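You operate a simulated robot arm through the tools that you are given. There is no shell and no other tool.

Carry out the task below with a simulated two-armed robot. There is one attempt and no reset: what you move stays moved.

Task
Fit the blue rotor into the pump housing, put the cover on and tighten both nuts.

The check looks at the end state, three seconds after you hand in, the way a careful person would. Anything else that was tipped, shoved, dropped, spilled or broken makes it a failure. A push-on lid holds only when it is set on centred and level and pressed home; a screw cap is set on level and turned clockwise until tight.

Robot
Two 7-joint arms with fingered hands on one trunk that stands fixed in place. Base frame: the origin is at the foot of the trunk, x ahead of it, y to its left, z up; the work surface is at about z = 0.82. Readings come in m, rad, newtons and seconds.
The left shoulder is at [0.183, 0.125, 1.126], the right one opposite. With the tool pointing down near the work surface each hand reaches from about 0.56 to 0.94 m from the base axis, measured 20 degrees to its own side. Payload 3.7 kg a hand.
The tool frame of a hand sits at the grasp point between the pads (the TCP): z along the fingers, y along the line on which they close. The tips reach 0.025 m beyond it. The gripper opens to 0.088 m; its body begins 0.029 m behind the TCP. The gripper is a hand of 5 fingers: y runs from the thumb to the fingers, the wrist lies at [-0.013, -0.097, -0.162] in the tool frame.
Orientation is that of the tool frame in the base frame, as a unit quaternion [w, x, y, z]. With the fingers straight down and the wrist toward the robot, the tool's x, y and z point along [0, 1, 0], [1, 0, 0] and [0, 0, -1] of the base frame.

Tools
- The arms move only by the tool play_rows. It takes "left_commands", "right_commands" or both (then of equal length, played together; a hand with none holds still); each is a list of rows, each an object (a shift or turn left out is 0) with "delta_pos": the shift along the tool's x, y, z in units of 40 mm (1.0 is 40 mm), a list of three; "dr": the turn, a rotation vector about the tool's x, y, z in units of 5 degrees (1.0 is 5 degrees), a list of three. In form: [{"delta_pos": [tx, ty, tz], "dr": [ax, ay, az]}, ...]. A call has 1 to 20 rows; each row shifts and turns the commanded pose from where the row before left it, along the tool's axes as they then stand. A call with a number of a shift or a turn outside -1 to 1 is refused whole. Each row takes 0.2 s and may step no farther than 0.05 m and 0.15 rad from the row before; otherwise, the whole call is refused. Where a pose cannot be reached the arm comes as near as it can. A force on the tool above 40 N (or 10 N above the force at the start of the call, whichever is more), or a blocked arm, ends the call early, and 0.2 s more pass. In this call time passes only in rows, and 0.2 s behind the last. The reply holds the time, the measured pose of the TCP, the force on the tool along the base axes, the opening and the grip force, in the units named above and with some noise, with the torque about the TCP (base axes, N m) and any sound that the robot's microphone picked up, and new pictures: "pictures" is both (left out), scene, wrist or none (wrist: the cameras of the hands that moved).
- Cameras (640 x 400 px; columns grow to the right, rows downward): "scene" is now at [0.2803, -0.0531, 1.2779]; the picture's right is [-0.58, -0.82, 0.00], its down [-0.36, 0.26, -0.89] and it looks along [0.73, -0.52, -0.45] (base axes); focal length 214 px, centre (320, 200). "left" rides on the left gripper at [-0.059, -0.079, -0.105] in its tool frame; the picture's right is [-0.73, -0.32, 0.61], its down [0.62, -0.68, 0.38] and it looks along [0.29, 0.66, 0.70] (tool axes); focal length 234 px, centre (320, 200). "right" rides on the right gripper at [0.059, -0.079, -0.105] in its tool frame; the picture's right is [-0.73, 0.32, -0.61], its down [-0.62, -0.68, 0.38] and it looks along [-0.29, 0.66, 0.70] (tool axes); focal length 234 px, centre (320, 200). There is no depth. A picture from a camera that has moved, and an enlarged one, comes with that camera's place and axes in the base frame and with its lens.
- lift_body(by): moves the trunk up (or, below 0, down) by that many m; the arms and the scene camera ride with it, the base frame stays. It gives what a move gives, with no picture.
- finger_targets(index, middle, ring, little, thumb_bend, thumb_turn, hand): sets how far each is bent, from 0 (flat) to 1 (curled in); at 0.3 the hand is open as for a grip, at 0.7 the pads meet at the TCP. One left out holds its place. A second passes; each finger stops where it meets its share of the squeeze, and holds until it gets a number again. It is the only way to open and close the hand. It gives what a move gives, with no picture; readings hold the bend of each and the force on index, middle, ring, little, thumb and palm. thumb_turn goes from beside the hand (0) to across from the fingers (1), as for a grip.
- pan_tilt(pan, tilt): turns the head with the scene camera to pan (to the left, within 1.396 rad either way) and tilt (down, from -0.506 to 1.204), counted from straight ahead of the robot (the tilt from the chest, where the trunk bows). It gives what a move gives, and a new picture of the scene camera.
- inspect(camera, box): a new picture of the part [left, top, right, bottom] of that camera's present view, enlarged. No time passes.
- hand_in(): hands the job in; it is judged then, once.

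Nothing tells you positions but the pictures and the camera data. Unless the task says otherwise, let go and move clear before handing in.

The tools are called after ">>>" as name(argument=value, ...) on one line, values as JSON. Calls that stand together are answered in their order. play_rows: Moves the arms, as the interface text tells. Its arguments: {"type":"object","properties":{"left_commands":{"type":"array","items":{"type":"object","properties":{"delta_pos":{"type":"array","items":{"type":"number"}},"dr":{"type":"array","items":{"type":"number"}}}}},"right_commands":{"type":"array","items":{"type":"object","properties":{"delta_pos":{"type":"array","items":{"type":"number"}},"dr":{"type":"array","items":{"type":"number"}}}}},"pictures":{"type":"string","enum":["both","scene","wrist","none"]}},"required":[]} The other tools are called the same way: lift_body (by) moves the trunk up or down; finger_targets (index, middle, ring, little, thumb_bend, thumb_turn, hand) moves the fingers one by one; pan_tilt (pan, tilt) turns the head that bears the scene camera; inspect (camera, box) takes an enlarged picture of a part of a camera's view; hand_in () hands the job in.

At the start:

```text
time_s: 0.0
left_position: [0.5931, -0.0407, 1.1619]
left_ee_rot: [0.0, 0.706, 0.708, 0.0]
left_force: [0.6, -0.9, -0.8]
left_ft_torque: [0.02, -0.04, -0.01]
left_gripper_width: 0.0875
left_grip_force: 0.1
left_shape: jaw
left_bend: [0.3, 0.3, 0.3, 0.3, 0.3, 0.98]
left_finger forces: [0.0, 0.1, 0.0, 0.0, 0.0, 0.0]
right_position: [0.4093, -0.4524, 1.2602]
right_ee_rot: [0.0, 0.707, 0.707, 0.0]
right_force: [-0.1, -0.4, 0.6]
right_ft_torque: [-0.01, 0.0, 0.03]
right_gripper_width: 0.0875
right_grip_force: 0.0
right_shape: jaw
right_bend: [0.3, 0.3, 0.3, 0.3, 0.3, 0.98]
right_finger forces: [0.1, 0.1, 0.0, 0.1, 0.0, 0.1]
trunk travel left (down, up): [-0.15, 0.265]
head pan, tilt (commanded): [-0.616, 0.463]
```

scene: 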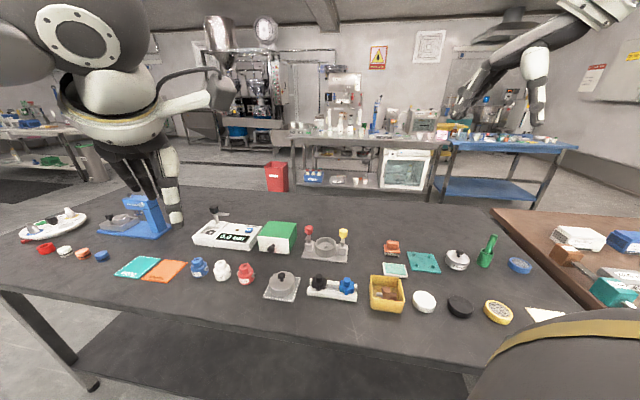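
right: 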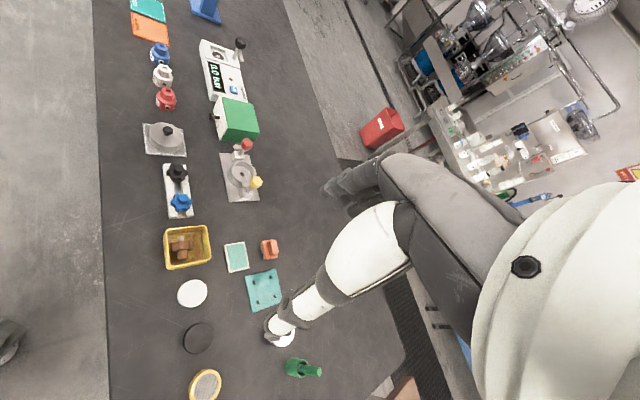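
left: 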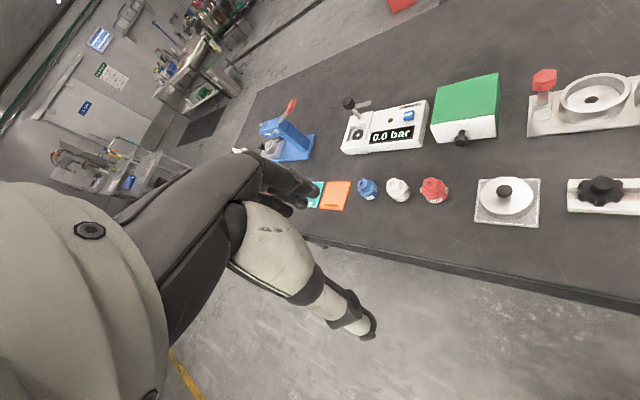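

I see a long bench with a pump housing (round body with red and yellow nuts/knobs on posts), a grey cover on a plate, a stand with a black and a blue star-shaped part, and many other items. I'll look closer before moving anything.

>>> inspect(camera="scene", box=[180, 190, 420, 340])

>>> inspect(camera="left", box=[400, 40, 640, 240])

>>> inspect(camera="right", box=[100, 80, 300, 290])

>>> inspect(camera="scene", box=[360, 200, 580, 340])

```text
2.67 times, centred on (300, 265) of scene
camera zoom: at [0.2803, -0.0531, 1.2779], right [-0.58, -0.82, 0.0], down [-0.36, 0.26, -0.89], along [0.73, -0.52, -0.45], focal length 572 px, centre (373, 27)
```

zoom: 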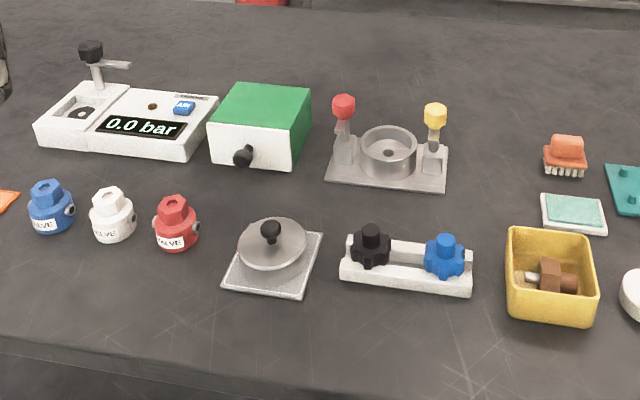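

```text
2.00 times, centred on (520, 140) of left
camera zoom: at [0.5151, -0.1001, 1.2669], right [-0.32, -0.73, -0.61], down [-0.68, 0.62, -0.38], along [0.66, 0.29, -0.7], focal length 468 px, centre (-80, 320)
```

zoom: 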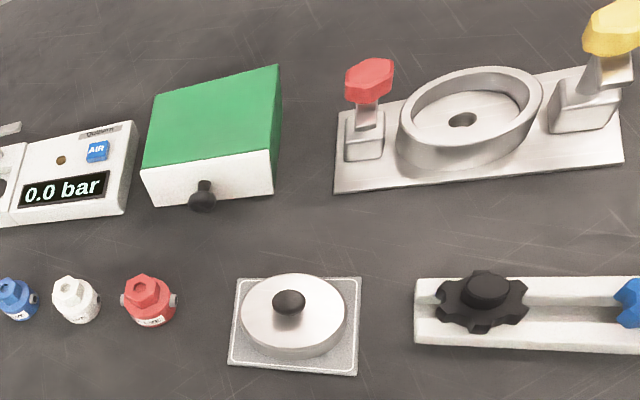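

```text
1.90 times, centred on (200, 185) of right
camera zoom: at [0.3297, -0.395, 1.3655], right [0.32, -0.73, 0.61], down [-0.68, -0.62, -0.38], along [0.66, -0.29, -0.7], focal length 446 px, centre (549, 229)
```

zoom: 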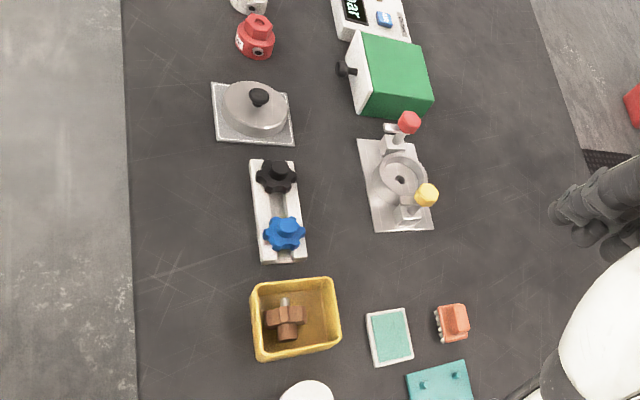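

```text
2.86 times, centred on (470, 270) of scene
camera zoom: at [0.2803, -0.0531, 1.2779], right [-0.58, -0.82, 0.0], down [-0.36, 0.26, -0.89], along [0.73, -0.52, -0.45], focal length 613 px, centre (-109, 0)
```

zoom: 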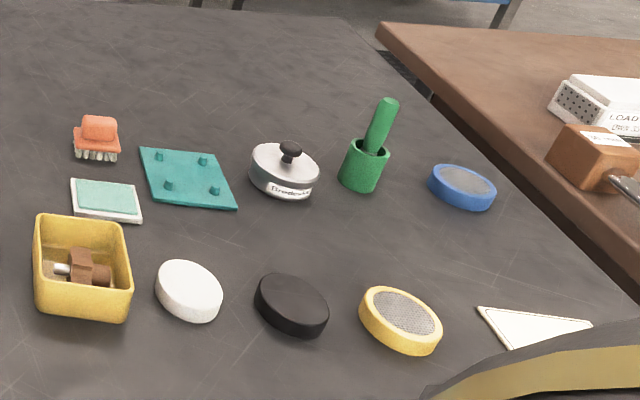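

The housing bowl is at about (0.711, -0.381), its red nut at (0.749, -0.344, 0.90) and its yellow nut at (0.673, -0.419, 0.90). The blue rotor is at about (0.549, -0.326) and the cover knob at about (0.655, -0.205). Next I'll move the left hand out of the way and bring the right hand's camera closer to see the details.

>>> play_rows(right_commands=[{"delta_pos": [0.275, 0.475, 0.722]}, {"delta_pos": [0.275, 0.475, 0.722]}, {"delta_pos": [0.275, 0.475, 0.722]}, {"delta_pos": [0.275, 0.475, 0.722]}, {"delta_pos": [0.275, 0.475, 0.722]}, {"delta_pos": [0.275, 0.475, 0.722]}, {"delta_pos": [0.275, 0.475, 0.722]}, {"delta_pos": [0.275, 0.475, 0.722]}, {"delta_pos": [0.275, 0.475, 0.722]}], left_commands=[{"delta_pos": [0.55, 0, 0]}, {"delta_pos": [0.55, 0, 0]}, {"delta_pos": [0.55, 0, 0]}, {"delta_pos": [0.55, 0, 0]}, {"delta_pos": [0.55, 0, 0]}, {"delta_pos": [0.55, 0, 0]}, {"delta_pos": [0.55, 0, 0]}, {"delta_pos": [0.55, 0, 0]}, {"delta_pos": [0.55, 0, 0]}])

```text
time_s: 2.0
left_position: [0.5945, 0.156, 1.1592]
left_ee_rot: [0.0, 0.707, 0.707, 0.0]
left_force: [-0.6, 0.9, -0.5]
left_ft_torque: [0.05, 0.01, 0.04]
left_gripper_width: 0.0875
left_grip_force: 0.1
left_shape: jaw
left_bend: [0.3, 0.3, 0.3, 0.3, 0.3, 0.98]
left_finger forces: [0.0, 0.1, 0.0, 0.1, 0.0, 0.0]
right_position: [0.5803, -0.3547, 1.0022]
right_ee_rot: [0.0, 0.707, 0.707, -0.001]
right_force: [0.2, -0.3, -0.4]
right_ft_torque: [0.0, 0.0, 0.0]
right_gripper_width: 0.0878
right_grip_force: 0.1
right_shape: jaw
right_bend: [0.3, 0.3, 0.3, 0.3, 0.3, 0.98]
right_finger forces: [0.1, 0.0, 0.0, 0.0, 0.0, 0.0]
trunk travel left (down, up): [-0.15, 0.265]
head pan, tilt (commanded): [-0.616, 0.463]
camera scene: at [0.2815, -0.0532, 1.2774], right [-0.58, -0.82, 0.0], down [-0.37, 0.26, -0.89], along [0.73, -0.52, -0.45], focal length 214 px, centre (320, 200)
camera right: at [0.5025, -0.2965, 1.1057], right [0.32, -0.73, 0.61], down [-0.68, -0.62, -0.38], along [0.66, -0.29, -0.7], focal length 234 px, centre (320, 200)
camera left: at [0.5155, 0.0971, 1.2656], right [-0.32, -0.73, -0.61], down [-0.68, 0.62, -0.38], along [0.66, 0.29, -0.7], focal length 234 px, centre (320, 200)
```

scene: 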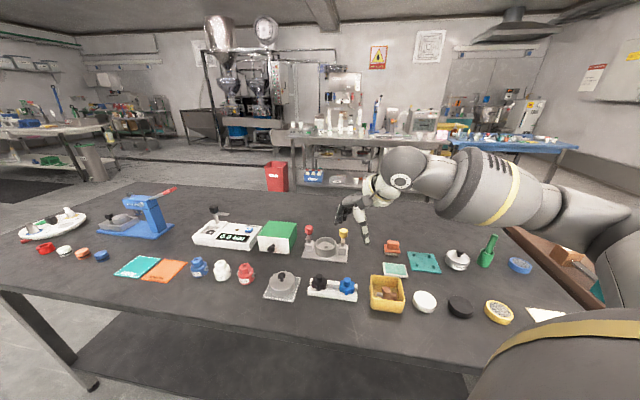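
right: 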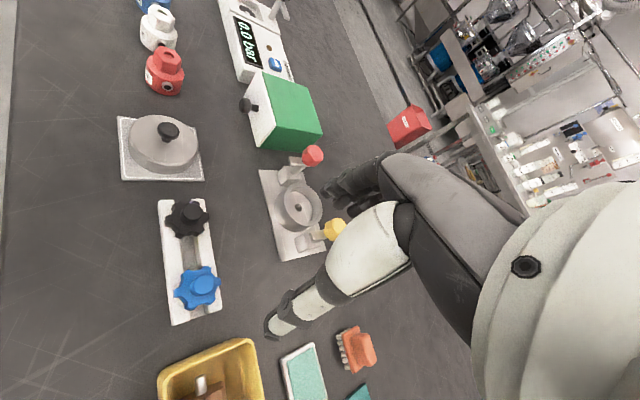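
left: 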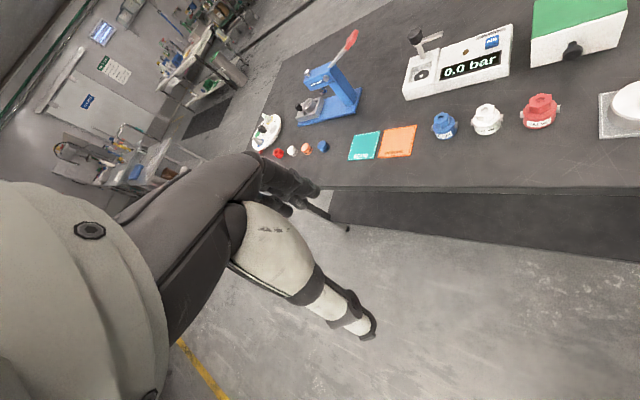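

The right hand's camera now shows the housing, rotors and cover. I'll zoom in on each.

>>> inspect(camera="right", box=[240, 130, 370, 270])

>>> inspect(camera="right", box=[100, 100, 240, 330])

>>> inspect(camera="scene", box=[260, 215, 370, 310])

```text
2.86 times, centred on (305, 200) of right
camera zoom: at [0.5025, -0.2965, 1.1057], right [0.32, -0.73, 0.61], down [-0.68, -0.62, -0.38], along [0.66, -0.29, -0.7], focal length 669 px, centre (363, 200)
```

zoom: 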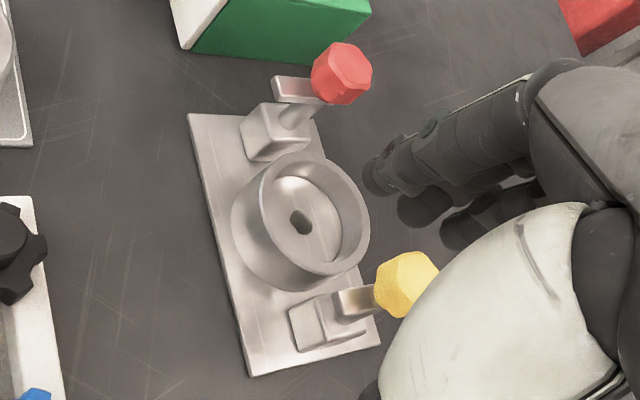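

```text
1.74 times, centred on (170, 215) of right
camera zoom: at [0.5025, -0.2965, 1.1057], right [0.32, -0.73, 0.61], down [-0.68, -0.62, -0.38], along [0.66, -0.29, -0.7], focal length 407 px, centre (581, 174)
```

zoom: 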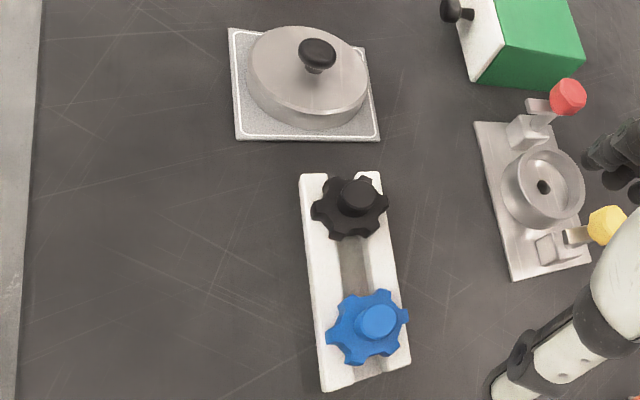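

```text
4.21 times, centred on (315, 262) of scene
camera zoom: at [0.2815, -0.0532, 1.2774], right [-0.58, -0.82, 0.0], down [-0.37, 0.26, -0.89], along [0.73, -0.52, -0.45], focal length 903 px, centre (341, -63)
```

zoom: 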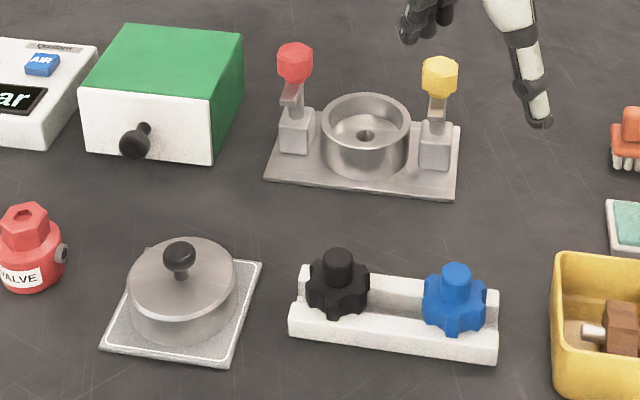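

The rotors stand on a two-rail stand and the cover rests on a plate. Each nut sits on a post with a clamp finger below it, swung aside. I'll bring the camera closer to see the bore shape.

>>> play_rows(right_commands=[{"delta_pos": [-0.2, 0.6, 0.25]}, {"delta_pos": [-0.2, 0.6, 0.25]}, {"delta_pos": [-0.2, 0.5, 0.25]}], pictures="wrist")

>>> inspect(camera="right", box=[200, 120, 360, 290])

```text
time_s: 2.8
left_position: [0.5934, 0.1568, 1.1609]
left_ee_rot: [-0.001, 0.706, 0.708, -0.001]
left_force: [0.0, 0.0, 0.2]
left_ft_torque: [0.01, -0.02, -0.01]
left_gripper_width: 0.0878
left_grip_force: 0.0
left_shape: jaw
left_bend: [0.3, 0.3, 0.3, 0.3, 0.3, 0.98]
left_finger forces: [0.0, 0.0, 0.1, 0.0, 0.1, 0.1]
right_position: [0.646, -0.3774, 0.9707]
right_ee_rot: [0.0, 0.707, 0.707, 0.0]
right_force: [-0.3, 0.0, 0.4]
right_ft_torque: [-0.05, -0.01, 0.01]
right_gripper_width: 0.0878
right_grip_force: 0.1
right_shape: jaw
right_bend: [0.3, 0.3, 0.3, 0.3, 0.3, 0.98]
right_finger forces: [0.1, 0.1, 0.0, 0.0, 0.0, 0.0]
trunk travel left (down, up): [-0.15, 0.265]
head pan, tilt (commanded): [-0.616, 0.463]
camera right: at [0.5686, -0.319, 1.0745], right [0.32, -0.73, 0.61], down [-0.68, -0.62, -0.38], along [0.66, -0.29, -0.7], focal length 234 px, centre (320, 200)
```

right: 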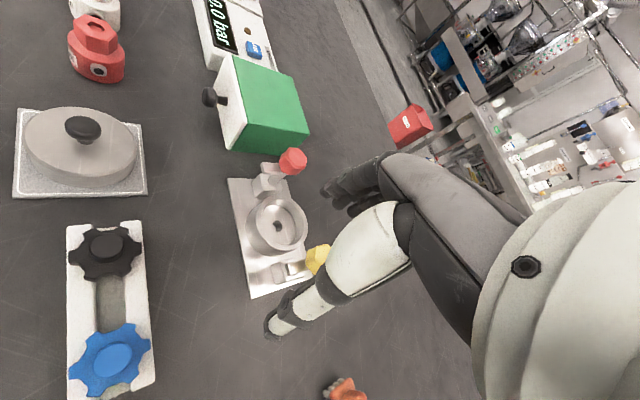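

```text
2.35 times, centred on (280, 205) of right
camera zoom: at [0.5686, -0.319, 1.0745], right [0.32, -0.73, 0.61], down [-0.68, -0.62, -0.38], along [0.66, -0.29, -0.7], focal length 551 px, centre (414, 188)
```

zoom: 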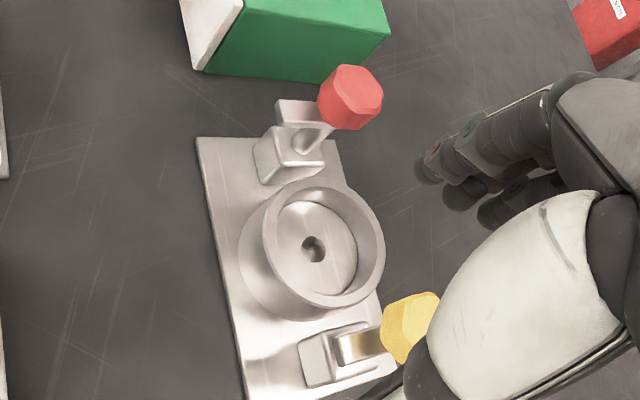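

The rotor bore is visible; I'll zoom in tightly on it, the nuts and the rotors.

>>> inspect(camera="right", box=[245, 190, 310, 260])

>>> inspect(camera="right", box=[55, 210, 165, 400])

>>> inspect(camera="right", box=[225, 140, 320, 300])

>>> inspect(camera="right", box=[10, 100, 150, 205])

>>> inspect(camera="scene", box=[365, 270, 410, 320])

```text
5.71 times, centred on (278, 225) of right
camera zoom: at [0.5686, -0.319, 1.0745], right [0.32, -0.73, 0.61], down [-0.68, -0.62, -0.38], along [0.66, -0.29, -0.7], focal length 1338 px, centre (563, 57)
```

zoom: 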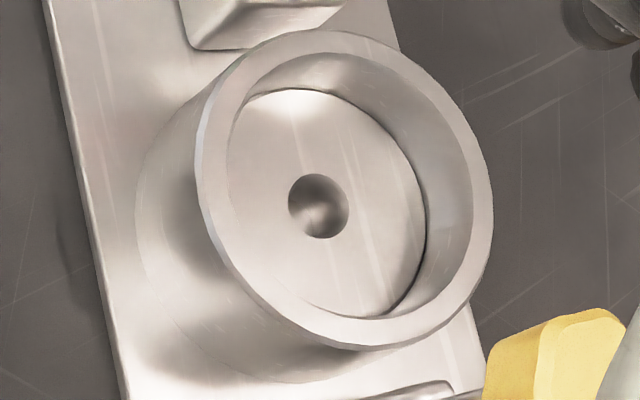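

```text
2.11 times, centred on (110, 305) of right
camera zoom: at [0.5686, -0.319, 1.0745], right [0.32, -0.73, 0.61], down [-0.68, -0.62, -0.38], along [0.66, -0.29, -0.7], focal length 493 px, centre (762, -21)
```

zoom: 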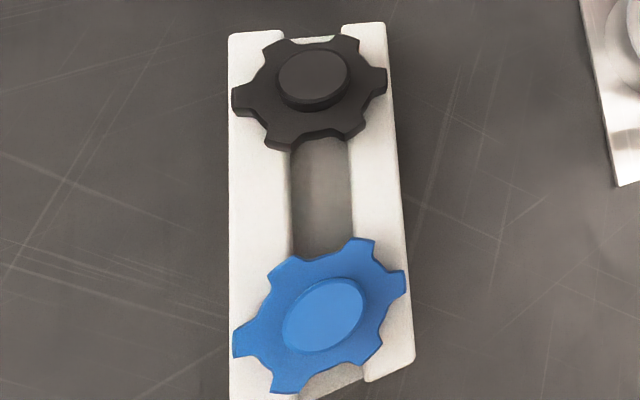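

```text
2.50 times, centred on (272, 220) of right
camera zoom: at [0.5686, -0.319, 1.0745], right [0.32, -0.73, 0.61], down [-0.68, -0.62, -0.38], along [0.66, -0.29, -0.7], focal length 585 px, centre (439, 150)
```

zoom: 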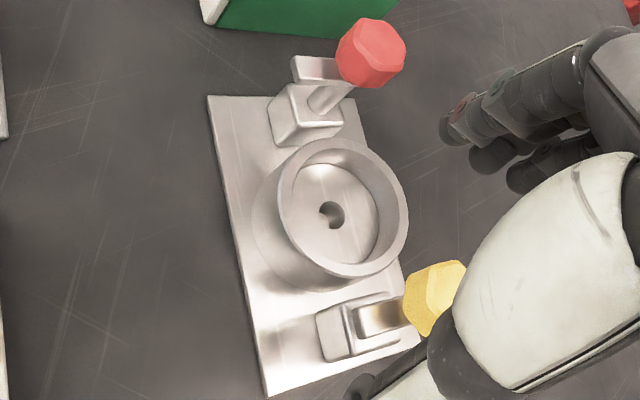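

```text
3.81 times, centred on (80, 152) of right
camera zoom: at [0.5686, -0.319, 1.0745], right [0.32, -0.73, 0.61], down [-0.68, -0.62, -0.38], along [0.66, -0.29, -0.7], focal length 892 px, centre (1234, 381)
```

zoom: 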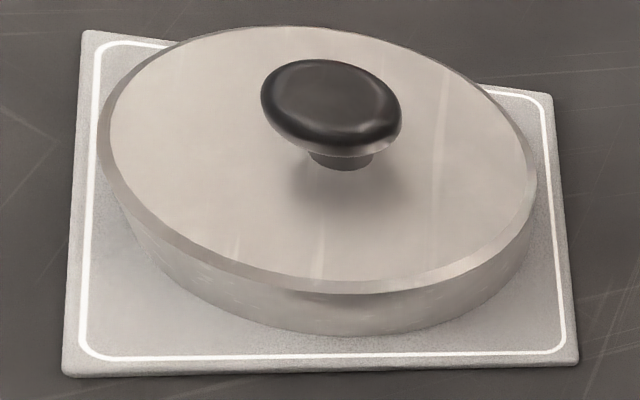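

```text
8.00 times, centred on (388, 295) of scene
camera zoom: at [0.281, -0.0533, 1.2776], right [-0.58, -0.82, 0.0], down [-0.36, 0.26, -0.89], along [0.73, -0.52, -0.45], focal length 1716 px, centre (-220, -560)
```

zoom: 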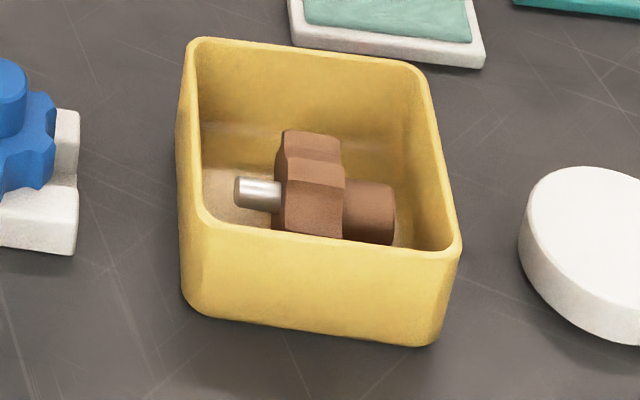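

The rotor bore is round, so the rotor only needs its shaft centred. The bowl floor is at about z 0.842 and the rim at about 0.854. Now I'll check the shape of the right hand itself.

>>> inspect(camera="scene", box=[290, 140, 450, 270])

>>> inspect(camera="right", box=[240, 130, 440, 360])

```text
3.08 times, centred on (370, 205) of scene
camera zoom: at [0.281, -0.0533, 1.2776], right [-0.58, -0.82, 0.0], down [-0.36, 0.26, -0.89], along [0.73, -0.52, -0.45], focal length 660 px, centre (166, 185)
```

zoom: 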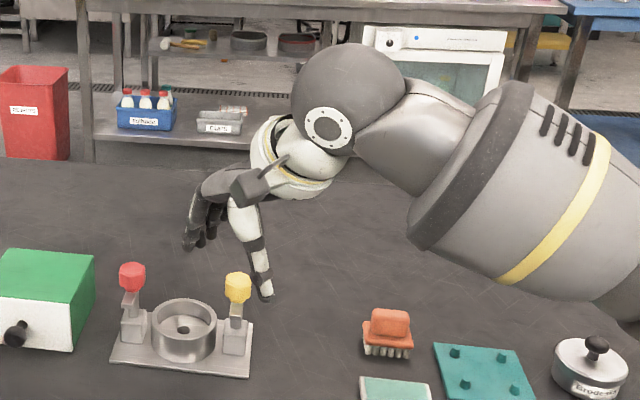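

```text
1.74 times, centred on (340, 245) of right
camera zoom: at [0.5686, -0.319, 1.0745], right [0.32, -0.73, 0.61], down [-0.68, -0.62, -0.38], along [0.66, -0.29, -0.7], focal length 407 px, centre (285, 122)
```

zoom: 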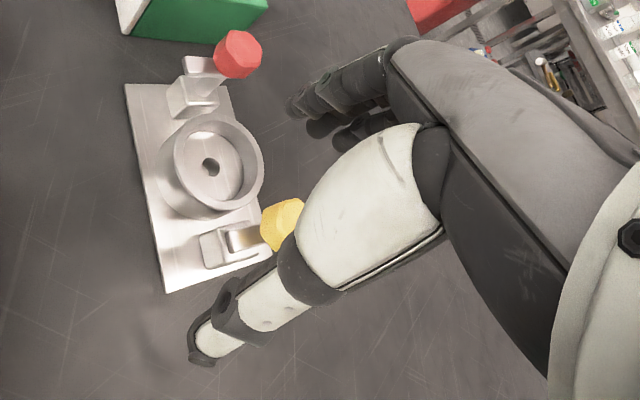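

The hand's geometry is clear: thumb toward the robot, fingers away. I'll yaw the right hand 20 degrees to clear the bin and the black rotor, and hover it over the blue rotor.

>>> play_rows(right_commands=[{"dr": [0, 0, 1]}, {"dr": [0, 0, 1]}, {"dr": [0, 0, 1]}, {"dr": [0, 0, 1]}, {"delta_pos": [0.135, -0.859, 0]}, {"delta_pos": [0.135, -0.859, 0]}, {"delta_pos": [0.135, -0.859, 0]}])

>>> inspect(camera="right", box=[220, 130, 440, 360])

>>> inspect(camera="scene", box=[290, 190, 430, 320])

```text
time_s: 4.4
left_position: [0.5932, 0.1573, 1.1613]
left_ee_rot: [0.0, 0.706, 0.708, 0.0]
left_force: [-0.5, 0.4, 0.5]
left_ft_torque: [0.0, 0.01, 0.02]
left_gripper_width: 0.0878
left_grip_force: 0.0
left_shape: jaw
left_bend: [0.3, 0.3, 0.3, 0.3, 0.3, 0.98]
left_finger forces: [0.1, 0.0, 0.0, 0.0, 0.0, 0.0]
right_position: [0.5541, -0.3269, 0.9729]
right_ee_rot: [-0.001, 0.819, 0.574, 0.0]
right_force: [-0.3, 0.2, -0.3]
right_ft_torque: [0.01, -0.01, 0.02]
right_gripper_width: 0.0876
right_grip_force: 0.0
right_shape: jaw
right_bend: [0.3, 0.3, 0.3, 0.3, 0.3, 0.98]
right_finger forces: [0.0, 0.1, 0.1, 0.1, 0.1, 0.0]
trunk travel left (down, up): [-0.15, 0.265]
head pan, tilt (commanded): [-0.616, 0.463]
camera scene: at [0.2797, -0.053, 1.2782], right [-0.58, -0.82, 0.0], down [-0.36, 0.26, -0.9], along [0.73, -0.52, -0.45], focal length 214 px, centre (320, 200)
camera right: at [0.4996, -0.2456, 1.0767], right [0.05, -0.79, 0.61], down [-0.85, -0.35, -0.38], along [0.52, -0.5, -0.7], focal length 234 px, centre (320, 200)
```

scene: 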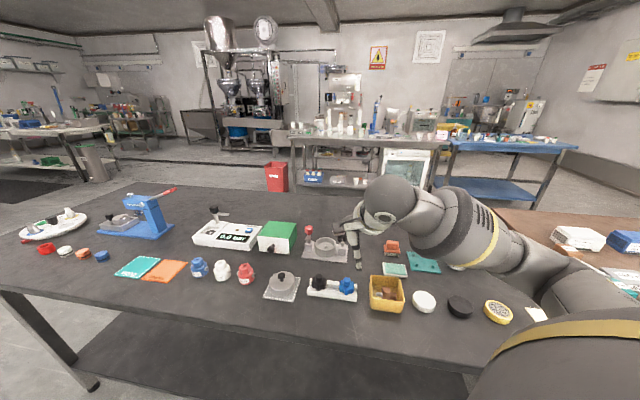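
right: 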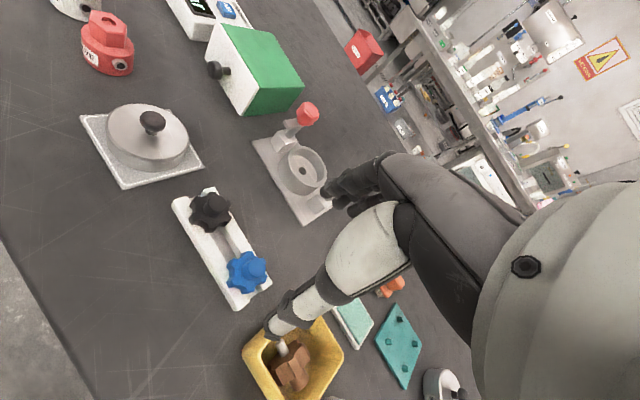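

```text
1.74 times, centred on (330, 245) of right
camera zoom: at [0.4996, -0.2456, 1.0767], right [0.05, -0.79, 0.61], down [-0.85, -0.35, -0.38], along [0.52, -0.5, -0.7], focal length 407 px, centre (303, 122)
```

zoom: 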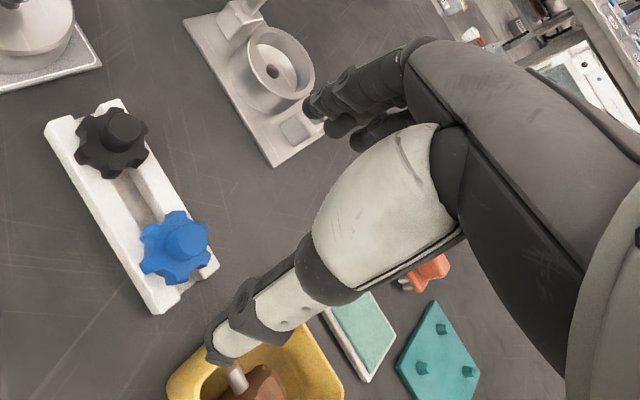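

```text
3.08 times, centred on (360, 255) of scene
camera zoom: at [0.2797, -0.053, 1.2782], right [-0.58, -0.82, 0.0], down [-0.36, 0.26, -0.9], along [0.73, -0.52, -0.45], focal length 660 px, centre (197, 31)
```

zoom: 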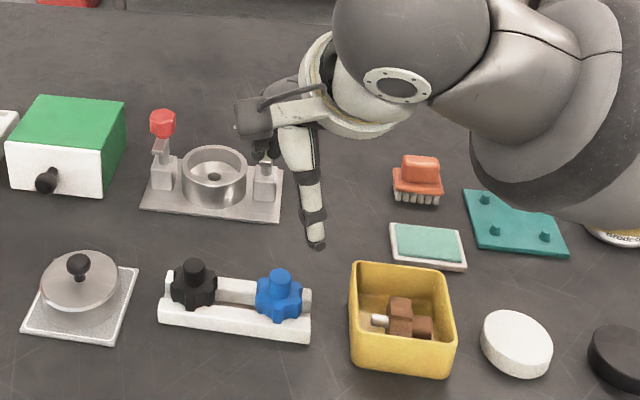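

The blue rotor's boss is at about (0.556, -0.327), top near z 0.871, and the hand is roughly above it. I'll close the fingers in free air to learn where the pads actually meet.

>>> finger_targets(hand="right", index=0.6, middle=0.6, ring=0.6, little=0.6, thumb_bend=0.6, thumb_turn=1.0)

>>> inspect(camera="right", box=[220, 130, 440, 360])

>>> inspect(camera="scene", box=[310, 190, 400, 290])

```text
time_s: 5.4
left_position: [0.5941, 0.1572, 1.1624]
left_ee_rot: [0.0, 0.706, 0.708, -0.001]
left_force: [0.6, 0.5, 0.4]
left_ft_torque: [0.0, 0.01, -0.01]
left_gripper_width: 0.0877
left_grip_force: 0.1
left_shape: jaw
left_bend: [0.3, 0.3, 0.3, 0.3, 0.3, 0.98]
left_finger forces: [0.1, 0.1, 0.0, 0.1, 0.1, 0.0]
right_position: [0.5552, -0.3281, 0.9713]
right_ee_rot: [-0.001, 0.819, 0.574, 0.0]
right_force: [0.4, 0.5, 0.5]
right_ft_torque: [0.02, -0.01, 0.0]
right_gripper_width: 0.0204
right_grip_force: 0.1
right_shape: fingers
right_bend: [0.6, 0.6, 0.6, 0.6, 0.6, 1.0]
right_finger forces: [0.1, 0.0, 0.0, 0.0, 0.1, 0.1]
trunk travel left (down, up): [-0.15, 0.265]
head pan, tilt (commanded): [-0.616, 0.463]
```

```text
1.74 times, centred on (330, 245) of right
camera zoom: at [0.5003, -0.2459, 1.0761], right [0.06, -0.79, 0.61], down [-0.85, -0.35, -0.38], along [0.52, -0.5, -0.7], focal length 407 px, centre (303, 122)
```

zoom: 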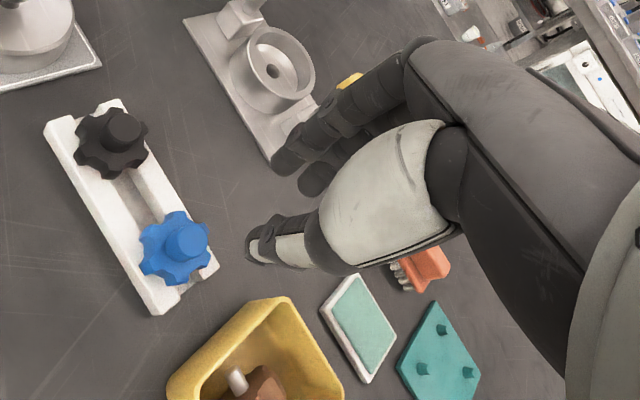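

```text
4.00 times, centred on (355, 240) of scene
camera zoom: at [0.2803, -0.0531, 1.2779], right [-0.58, -0.82, 0.0], down [-0.36, 0.26, -0.89], along [0.73, -0.52, -0.45], focal length 858 px, centre (180, 40)
```

zoom: 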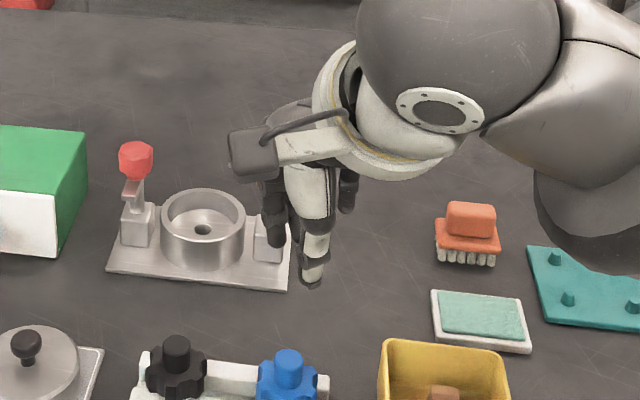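

The fingertips meet 0.025 m beyond the TCP, with the index opposite the thumb, which matches the given frame. I'll measure the rotor's heights more precisely.

>>> inspect(camera="right", box=[215, 240, 285, 300])

>>> inspect(camera="scene", box=[325, 270, 365, 305])

```text
6.67 times, centred on (250, 270) of right
camera zoom: at [0.5003, -0.2459, 1.0761], right [0.06, -0.79, 0.61], down [-0.85, -0.35, -0.38], along [0.52, -0.5, -0.7], focal length 1561 px, centre (787, -267)
```

zoom: 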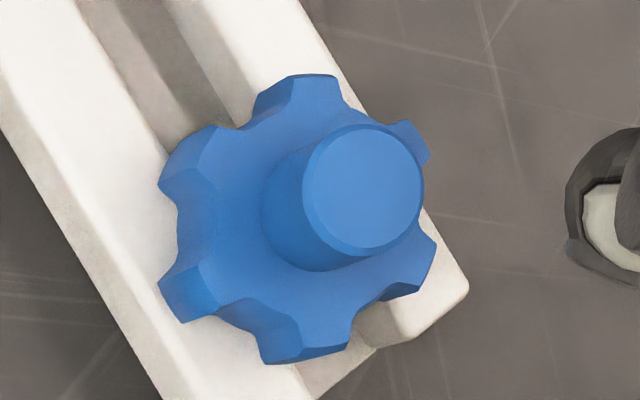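

```text
11.43 times, centred on (345, 288) of scene
camera zoom: at [0.2803, -0.0531, 1.2779], right [-0.58, -0.82, 0.0], down [-0.36, 0.26, -0.89], along [0.73, -0.52, -0.45], focal length 2451 px, centre (34, -800)
```

zoom: 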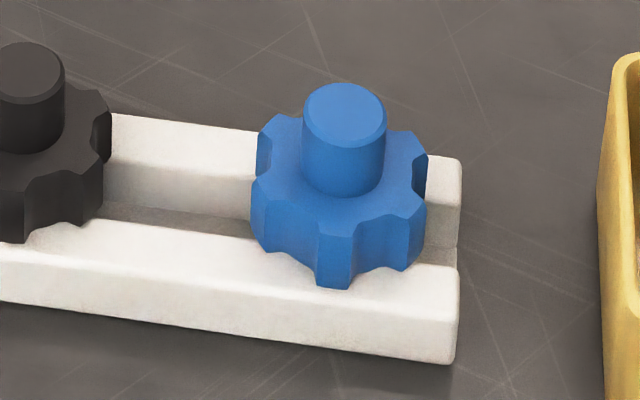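

The boss is about 18 mm wide and 13 mm tall, with the gear top at about z 0.856. I'll pre-shape the hand (index, middle and thumb half open, ring and little open) and come down so the tips straddle the boss.

>>> finger_targets(hand="right", index=0.45, middle=0.45, ring=0.3, little=0.3, thumb_bend=0.45, thumb_turn=1.0)

>>> play_rows(right_commands=[{"delta_pos": [0, 0, 0.6]}, {"delta_pos": [0, 0, 0.6]}, {"delta_pos": [0, 0, 0.4]}, {"delta_pos": [0, 0, 0.2]}])

>>> inspect(camera="right", box=[220, 160, 380, 320])

>>> inspect(camera="scene", box=[300, 230, 400, 310])

```text
time_s: 6.4
left_position: [0.5925, 0.1576, 1.1613]
left_ee_rot: [0.0, 0.707, 0.707, -0.001]
left_force: [-0.2, 0.6, -0.2]
left_ft_torque: [0.01, -0.01, 0.02]
left_gripper_width: 0.0877
left_grip_force: 0.1
left_shape: jaw
left_bend: [0.3, 0.3, 0.3, 0.3, 0.3, 0.98]
left_finger forces: [0.0, 0.0, 0.0, 0.0, 0.1, 0.0]
right_position: [0.5549, -0.3264, 0.9726]
right_ee_rot: [-0.001, 0.819, 0.574, 0.0]
right_force: [0.1, 0.7, -0.9]
right_ft_torque: [0.0, 0.01, -0.04]
right_gripper_width: 0.0519
right_grip_force: 0.0
right_shape: fingers
right_bend: [0.45, 0.45, 0.3, 0.3, 0.45, 0.99]
right_finger forces: [0.0, 0.1, 0.0, 0.0, 0.1, 0.0]
trunk travel left (down, up): [-0.15, 0.265]
head pan, tilt (commanded): [-0.616, 0.463]
```

```text
time_s: 7.4
left_position: [0.5925, 0.1571, 1.1612]
left_ee_rot: [0.001, 0.706, 0.708, 0.0]
left_force: [0.2, 0.1, -0.3]
left_ft_torque: [-0.02, -0.01, -0.01]
left_gripper_width: 0.0875
left_grip_force: 0.1
left_shape: jaw
left_bend: [0.3, 0.3, 0.3, 0.3, 0.3, 0.98]
left_finger forces: [0.0, 0.0, 0.0, 0.0, 0.0, 0.0]
right_position: [0.5562, -0.3288, 0.899]
right_ee_rot: [0.0, 0.819, 0.574, 0.0]
right_force: [-0.1, -0.2, -0.7]
right_ft_torque: [0.03, 0.0, -0.03]
right_gripper_width: 0.0521
right_grip_force: 0.0
right_shape: fingers
right_bend: [0.45, 0.45, 0.3, 0.3, 0.45, 0.99]
right_finger forces: [0.1, 0.0, 0.0, 0.1, 0.1, 0.0]
trunk travel left (down, up): [-0.15, 0.265]
head pan, tilt (commanded): [-0.616, 0.463]
camera scene: at [0.2802, -0.0531, 1.2779], right [-0.58, -0.82, 0.0], down [-0.36, 0.26, -0.89], along [0.73, -0.52, -0.45], focal length 214 px, centre (320, 200)
camera right: at [0.5013, -0.2462, 1.0031], right [0.06, -0.79, 0.61], down [-0.85, -0.35, -0.38], along [0.52, -0.5, -0.7], focal length 234 px, centre (320, 200)
```

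scene: 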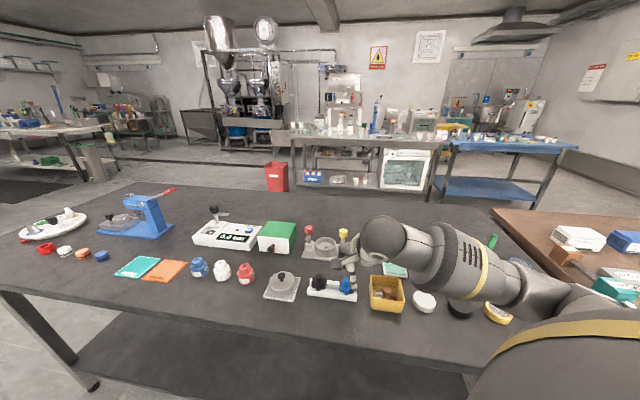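
right: 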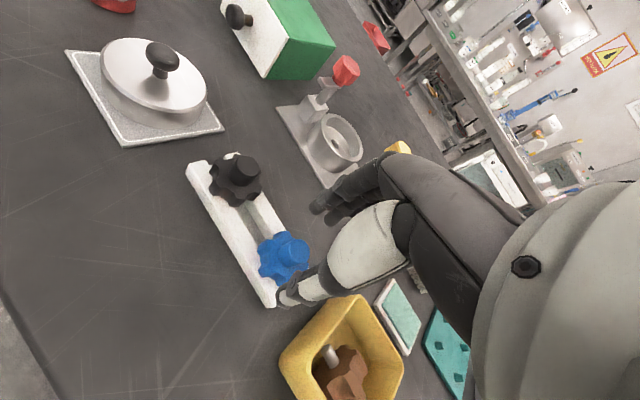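

```text
2.50 times, centred on (300, 240) of right
camera zoom: at [0.5013, -0.2462, 1.0031], right [0.06, -0.79, 0.61], down [-0.85, -0.35, -0.38], along [0.52, -0.5, -0.7], focal length 585 px, centre (370, 100)
```

zoom: 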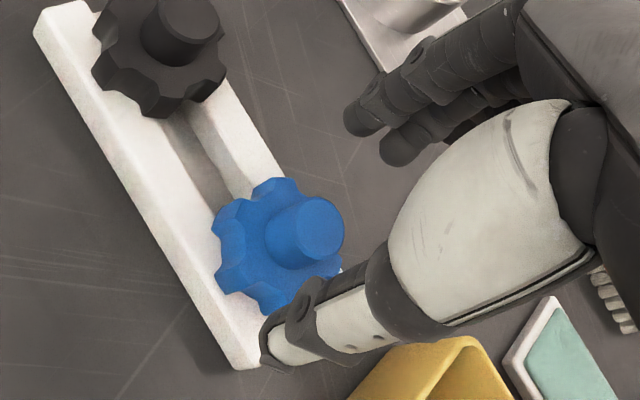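

```text
5.00 times, centred on (350, 270) of scene
camera zoom: at [0.2802, -0.0531, 1.2779], right [-0.58, -0.82, 0.0], down [-0.36, 0.26, -0.89], along [0.73, -0.52, -0.45], focal length 1072 px, centre (170, -150)
```

zoom: 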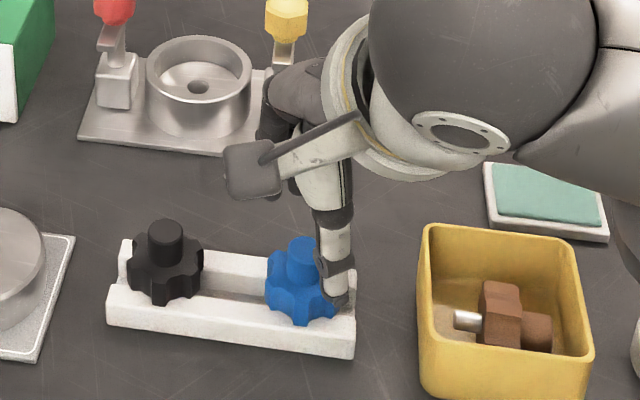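

The hand is lined up within a millimetre of the boss. I'll drop the last 14 mm, shift 3 mm toward the index side so both index and middle bear on the boss, then close.

>>> play_rows(right_commands=[{"delta_pos": [0.075, 0, 0.2]}, {"delta_pos": [0, 0, 0.16]}], pictures="none")

>>> inspect(camera="right", box=[220, 160, 380, 320])

>>> inspect(camera="scene", box=[320, 250, 380, 300])

```text
time_s: 8.0
left_position: [0.5933, 0.1575, 1.1611]
left_ee_rot: [0.0, 0.706, 0.708, 0.0]
left_force: [-0.5, 0.1, 0.9]
left_ft_torque: [-0.03, -0.03, 0.01]
left_gripper_width: 0.0876
left_grip_force: 0.1
left_shape: jaw
left_bend: [0.3, 0.3, 0.3, 0.3, 0.3, 0.98]
left_finger forces: [0.0, 0.0, 0.1, 0.0, 0.0, 0.0]
right_position: [0.5559, -0.3256, 0.8854]
right_ee_rot: [0.001, 0.819, 0.573, 0.0]
right_force: [-0.6, -0.1, 0.4]
right_ft_torque: [0.02, -0.03, 0.01]
right_gripper_width: 0.052
right_grip_force: 0.1
right_shape: fingers
right_bend: [0.45, 0.45, 0.3, 0.3, 0.45, 0.99]
right_finger forces: [0.0, 0.0, 0.0, 0.1, 0.0, 0.0]
trunk travel left (down, up): [-0.15, 0.265]
head pan, tilt (commanded): [-0.616, 0.463]
```

```text
2.50 times, centred on (300, 240) of right
camera zoom: at [0.5025, -0.2438, 0.9892], right [0.06, -0.79, 0.61], down [-0.85, -0.35, -0.38], along [0.52, -0.5, -0.7], focal length 585 px, centre (370, 100)
```

zoom: 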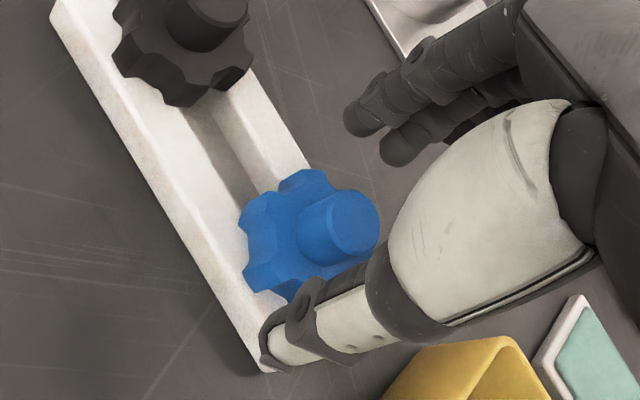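

```text
8.00 times, centred on (350, 275) of scene
camera zoom: at [0.2802, -0.0531, 1.2779], right [-0.58, -0.82, 0.0], down [-0.36, 0.26, -0.89], along [0.73, -0.52, -0.45], focal length 1716 px, centre (80, -400)
```

zoom: 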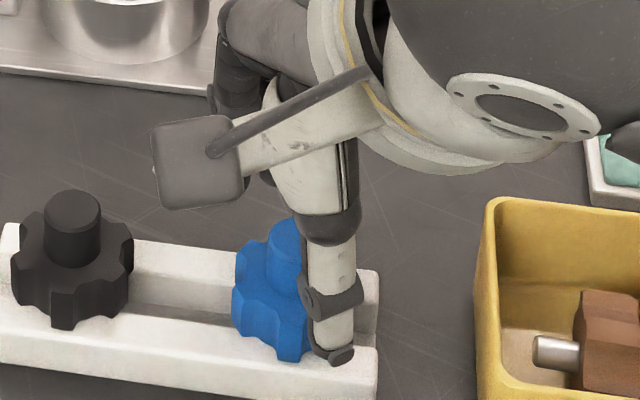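

The boss sits about 3 mm to the middle-finger side (as intended) and 2 mm toward the thumb. I'll correct the 2 mm and close the three fingers on it.

>>> play_rows(right_commands=[{"delta_pos": [0, -0.05, 0]}], pictures="none")

>>> finger_targets(hand="right", index=0.57, middle=0.57, thumb_bend=0.57)

>>> inspect(camera="right", box=[250, 180, 370, 300])

```text
time_s: 8.4
left_position: [0.5927, 0.1576, 1.1615]
left_ee_rot: [-0.001, 0.706, 0.708, 0.0]
left_force: [0.8, 0.0, 0.3]
left_ft_torque: [0.0, 0.02, 0.02]
left_gripper_width: 0.0875
left_grip_force: 0.0
left_shape: jaw
left_bend: [0.3, 0.3, 0.3, 0.3, 0.3, 0.98]
left_finger forces: [0.1, 0.0, 0.0, 0.0, 0.1, 0.0]
right_position: [0.5544, -0.3256, 0.8866]
right_ee_rot: [0.0, 0.819, 0.573, 0.0]
right_force: [0.2, -0.4, 0.1]
right_ft_torque: [-0.04, 0.0, 0.03]
right_gripper_width: 0.0522
right_grip_force: 0.0
right_shape: fingers
right_bend: [0.45, 0.45, 0.3, 0.3, 0.45, 0.99]
right_finger forces: [0.0, 0.0, 0.0, 0.1, 0.1, 0.0]
trunk travel left (down, up): [-0.15, 0.265]
head pan, tilt (commanded): [-0.616, 0.463]
```

```text
time_s: 9.4
left_position: [0.5936, 0.1572, 1.1613]
left_ee_rot: [0.0, 0.706, 0.708, 0.0]
left_force: [0.8, -0.3, -0.2]
left_ft_torque: [-0.01, 0.03, 0.03]
left_gripper_width: 0.0874
left_grip_force: 0.1
left_shape: jaw
left_bend: [0.3, 0.3, 0.3, 0.3, 0.3, 0.98]
left_finger forces: [0.0, 0.1, 0.1, 0.0, 0.1, 0.0]
right_position: [0.5546, -0.3249, 0.8855]
right_ee_rot: [0.0, 0.819, 0.574, -0.001]
right_force: [-0.5, -0.1, 0.1]
right_ft_torque: [-0.01, 0.02, -0.02]
right_gripper_width: 0.0287
right_grip_force: 0.0
right_shape: fingers
right_bend: [0.56, 0.56, 0.3, 0.3, 0.56, 1.0]
right_finger forces: [0.0, 0.0, 0.0, 0.0, 0.0, 0.0]
trunk travel left (down, up): [-0.15, 0.265]
head pan, tilt (commanded): [-0.616, 0.463]
```

```text
3.33 times, centred on (310, 240) of right
camera zoom: at [0.5006, -0.243, 0.9893], right [0.06, -0.79, 0.61], down [-0.85, -0.35, -0.38], along [0.52, -0.5, -0.7], focal length 781 px, centre (353, 67)
```

zoom: 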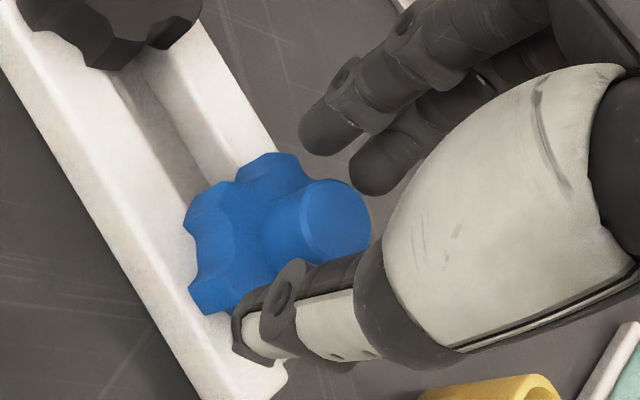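

The pads are closing evenly with no contact yet (opening 29 mm). I'll continue to close onto the boss.

>>> finger_targets(hand="right", index=0.7, middle=0.7, thumb_bend=0.7)

>>> inspect(camera="right", box=[250, 180, 370, 300])

>>> inspect(camera="scene", box=[320, 250, 380, 300])

```text
time_s: 10.4
left_position: [0.5934, 0.1573, 1.1611]
left_ee_rot: [0.0, 0.707, 0.707, 0.0]
left_force: [-0.6, -0.1, -0.1]
left_ft_torque: [0.0, -0.03, 0.01]
left_gripper_width: 0.0875
left_grip_force: 0.1
left_shape: jaw
left_bend: [0.3, 0.3, 0.3, 0.3, 0.3, 0.98]
left_finger forces: [0.1, 0.1, 0.0, 0.0, 0.0, 0.1]
right_position: [0.5543, -0.3245, 0.8855]
right_ee_rot: [-0.001, 0.819, 0.573, 0.0]
right_force: [-0.4, -0.4, 0.0]
right_ft_torque: [0.02, -0.02, 0.0]
right_gripper_width: 0.0083
right_grip_force: 4.4
right_shape: fingers
right_bend: [0.67, 0.66, 0.3, 0.3, 0.64, 1.0]
right_finger forces: [1.3, 3.0, 0.1, 0.0, 4.4, 0.0]
trunk travel left (down, up): [-0.15, 0.265]
head pan, tilt (commanded): [-0.616, 0.463]
```

```text
3.33 times, centred on (310, 240) of right
camera zoom: at [0.5006, -0.243, 0.9893], right [0.06, -0.79, 0.61], down [-0.85, -0.35, -0.38], along [0.52, -0.5, -0.7], focal length 781 px, centre (353, 67)
```

zoom: 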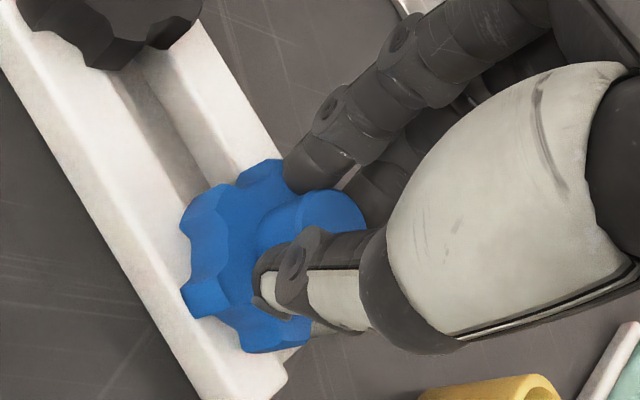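

```text
8.00 times, centred on (350, 275) of scene
camera zoom: at [0.2803, -0.0531, 1.2779], right [-0.58, -0.82, 0.0], down [-0.36, 0.26, -0.89], along [0.73, -0.52, -0.45], focal length 1716 px, centre (80, -400)
```

zoom: 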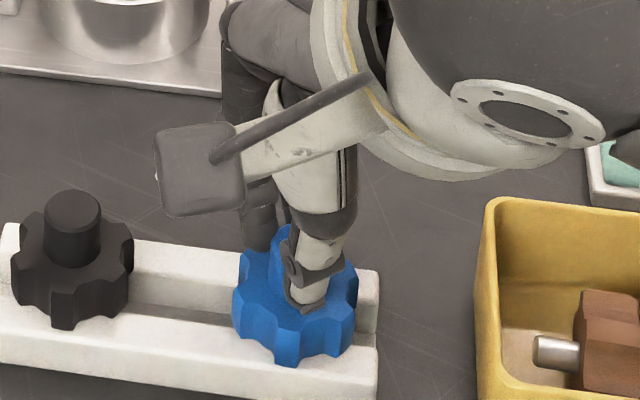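

The boss is pinched (thumb 4.4 N, index 1.3, middle 3.0). I'll lift gently and check that the rotor comes up without disturbing the stand.

>>> play_rows(right_commands=[{"delta_pos": [0, 0, -0.2]}, {"delta_pos": [0, 0, -0.3]}, {"delta_pos": [0, 0, -0.5]}], pictures="wrist")

>>> inspect(camera="scene", box=[310, 235, 390, 305])

>>> inspect(camera="right", box=[240, 180, 380, 320])

```text
time_s: 11.2
left_position: [0.5935, 0.1565, 1.162]
left_ee_rot: [-0.001, 0.706, 0.708, 0.0]
left_force: [-0.5, -0.2, 1.3]
left_ft_torque: [-0.01, -0.04, 0.01]
left_gripper_width: 0.0876
left_grip_force: 0.0
left_shape: jaw
left_bend: [0.3, 0.3, 0.3, 0.3, 0.3, 0.98]
left_finger forces: [0.0, 0.1, 0.1, 0.0, 0.1, 0.0]
right_position: [0.5545, -0.3241, 0.9253]
right_ee_rot: [-0.001, 0.819, 0.574, -0.001]
right_force: [1.0, 0.0, -1.1]
right_ft_torque: [0.03, 0.0, 0.02]
right_gripper_width: 0.0081
right_grip_force: 3.9
right_shape: fingers
right_bend: [0.67, 0.66, 0.3, 0.3, 0.64, 1.0]
right_finger forces: [1.4, 3.0, 0.0, 0.0, 4.4, 0.1]
trunk travel left (down, up): [-0.15, 0.265]
head pan, tilt (commanded): [-0.616, 0.463]
camera right: at [0.5007, -0.2418, 1.029], right [0.06, -0.79, 0.61], down [-0.85, -0.35, -0.38], along [0.52, -0.5, -0.7], focal length 234 px, centre (320, 200)
```

right: 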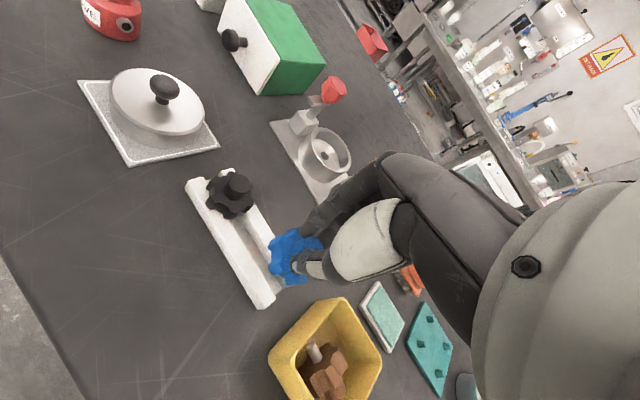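

```text
5.71 times, centred on (350, 270) of scene
camera zoom: at [0.2802, -0.0531, 1.2779], right [-0.58, -0.82, 0.0], down [-0.36, 0.26, -0.89], along [0.73, -0.52, -0.45], focal length 1226 px, centre (149, -200)
```

zoom: 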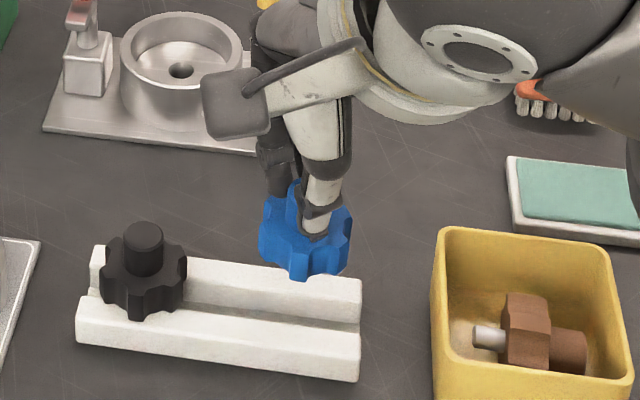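

```text
2.86 times, centred on (310, 250) of right
camera zoom: at [0.5007, -0.2418, 1.029], right [0.06, -0.79, 0.61], down [-0.85, -0.35, -0.38], along [0.52, -0.5, -0.7], focal length 669 px, centre (349, 57)
```

zoom: 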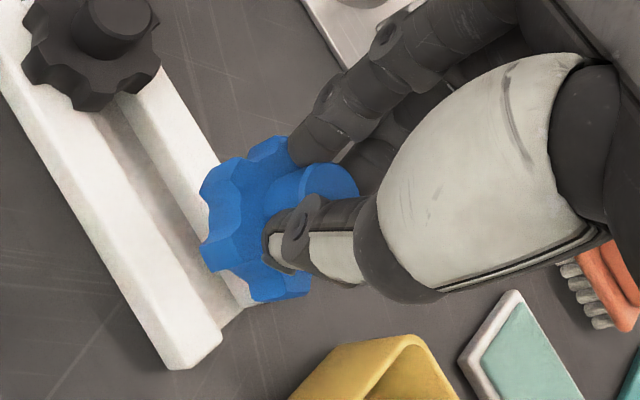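

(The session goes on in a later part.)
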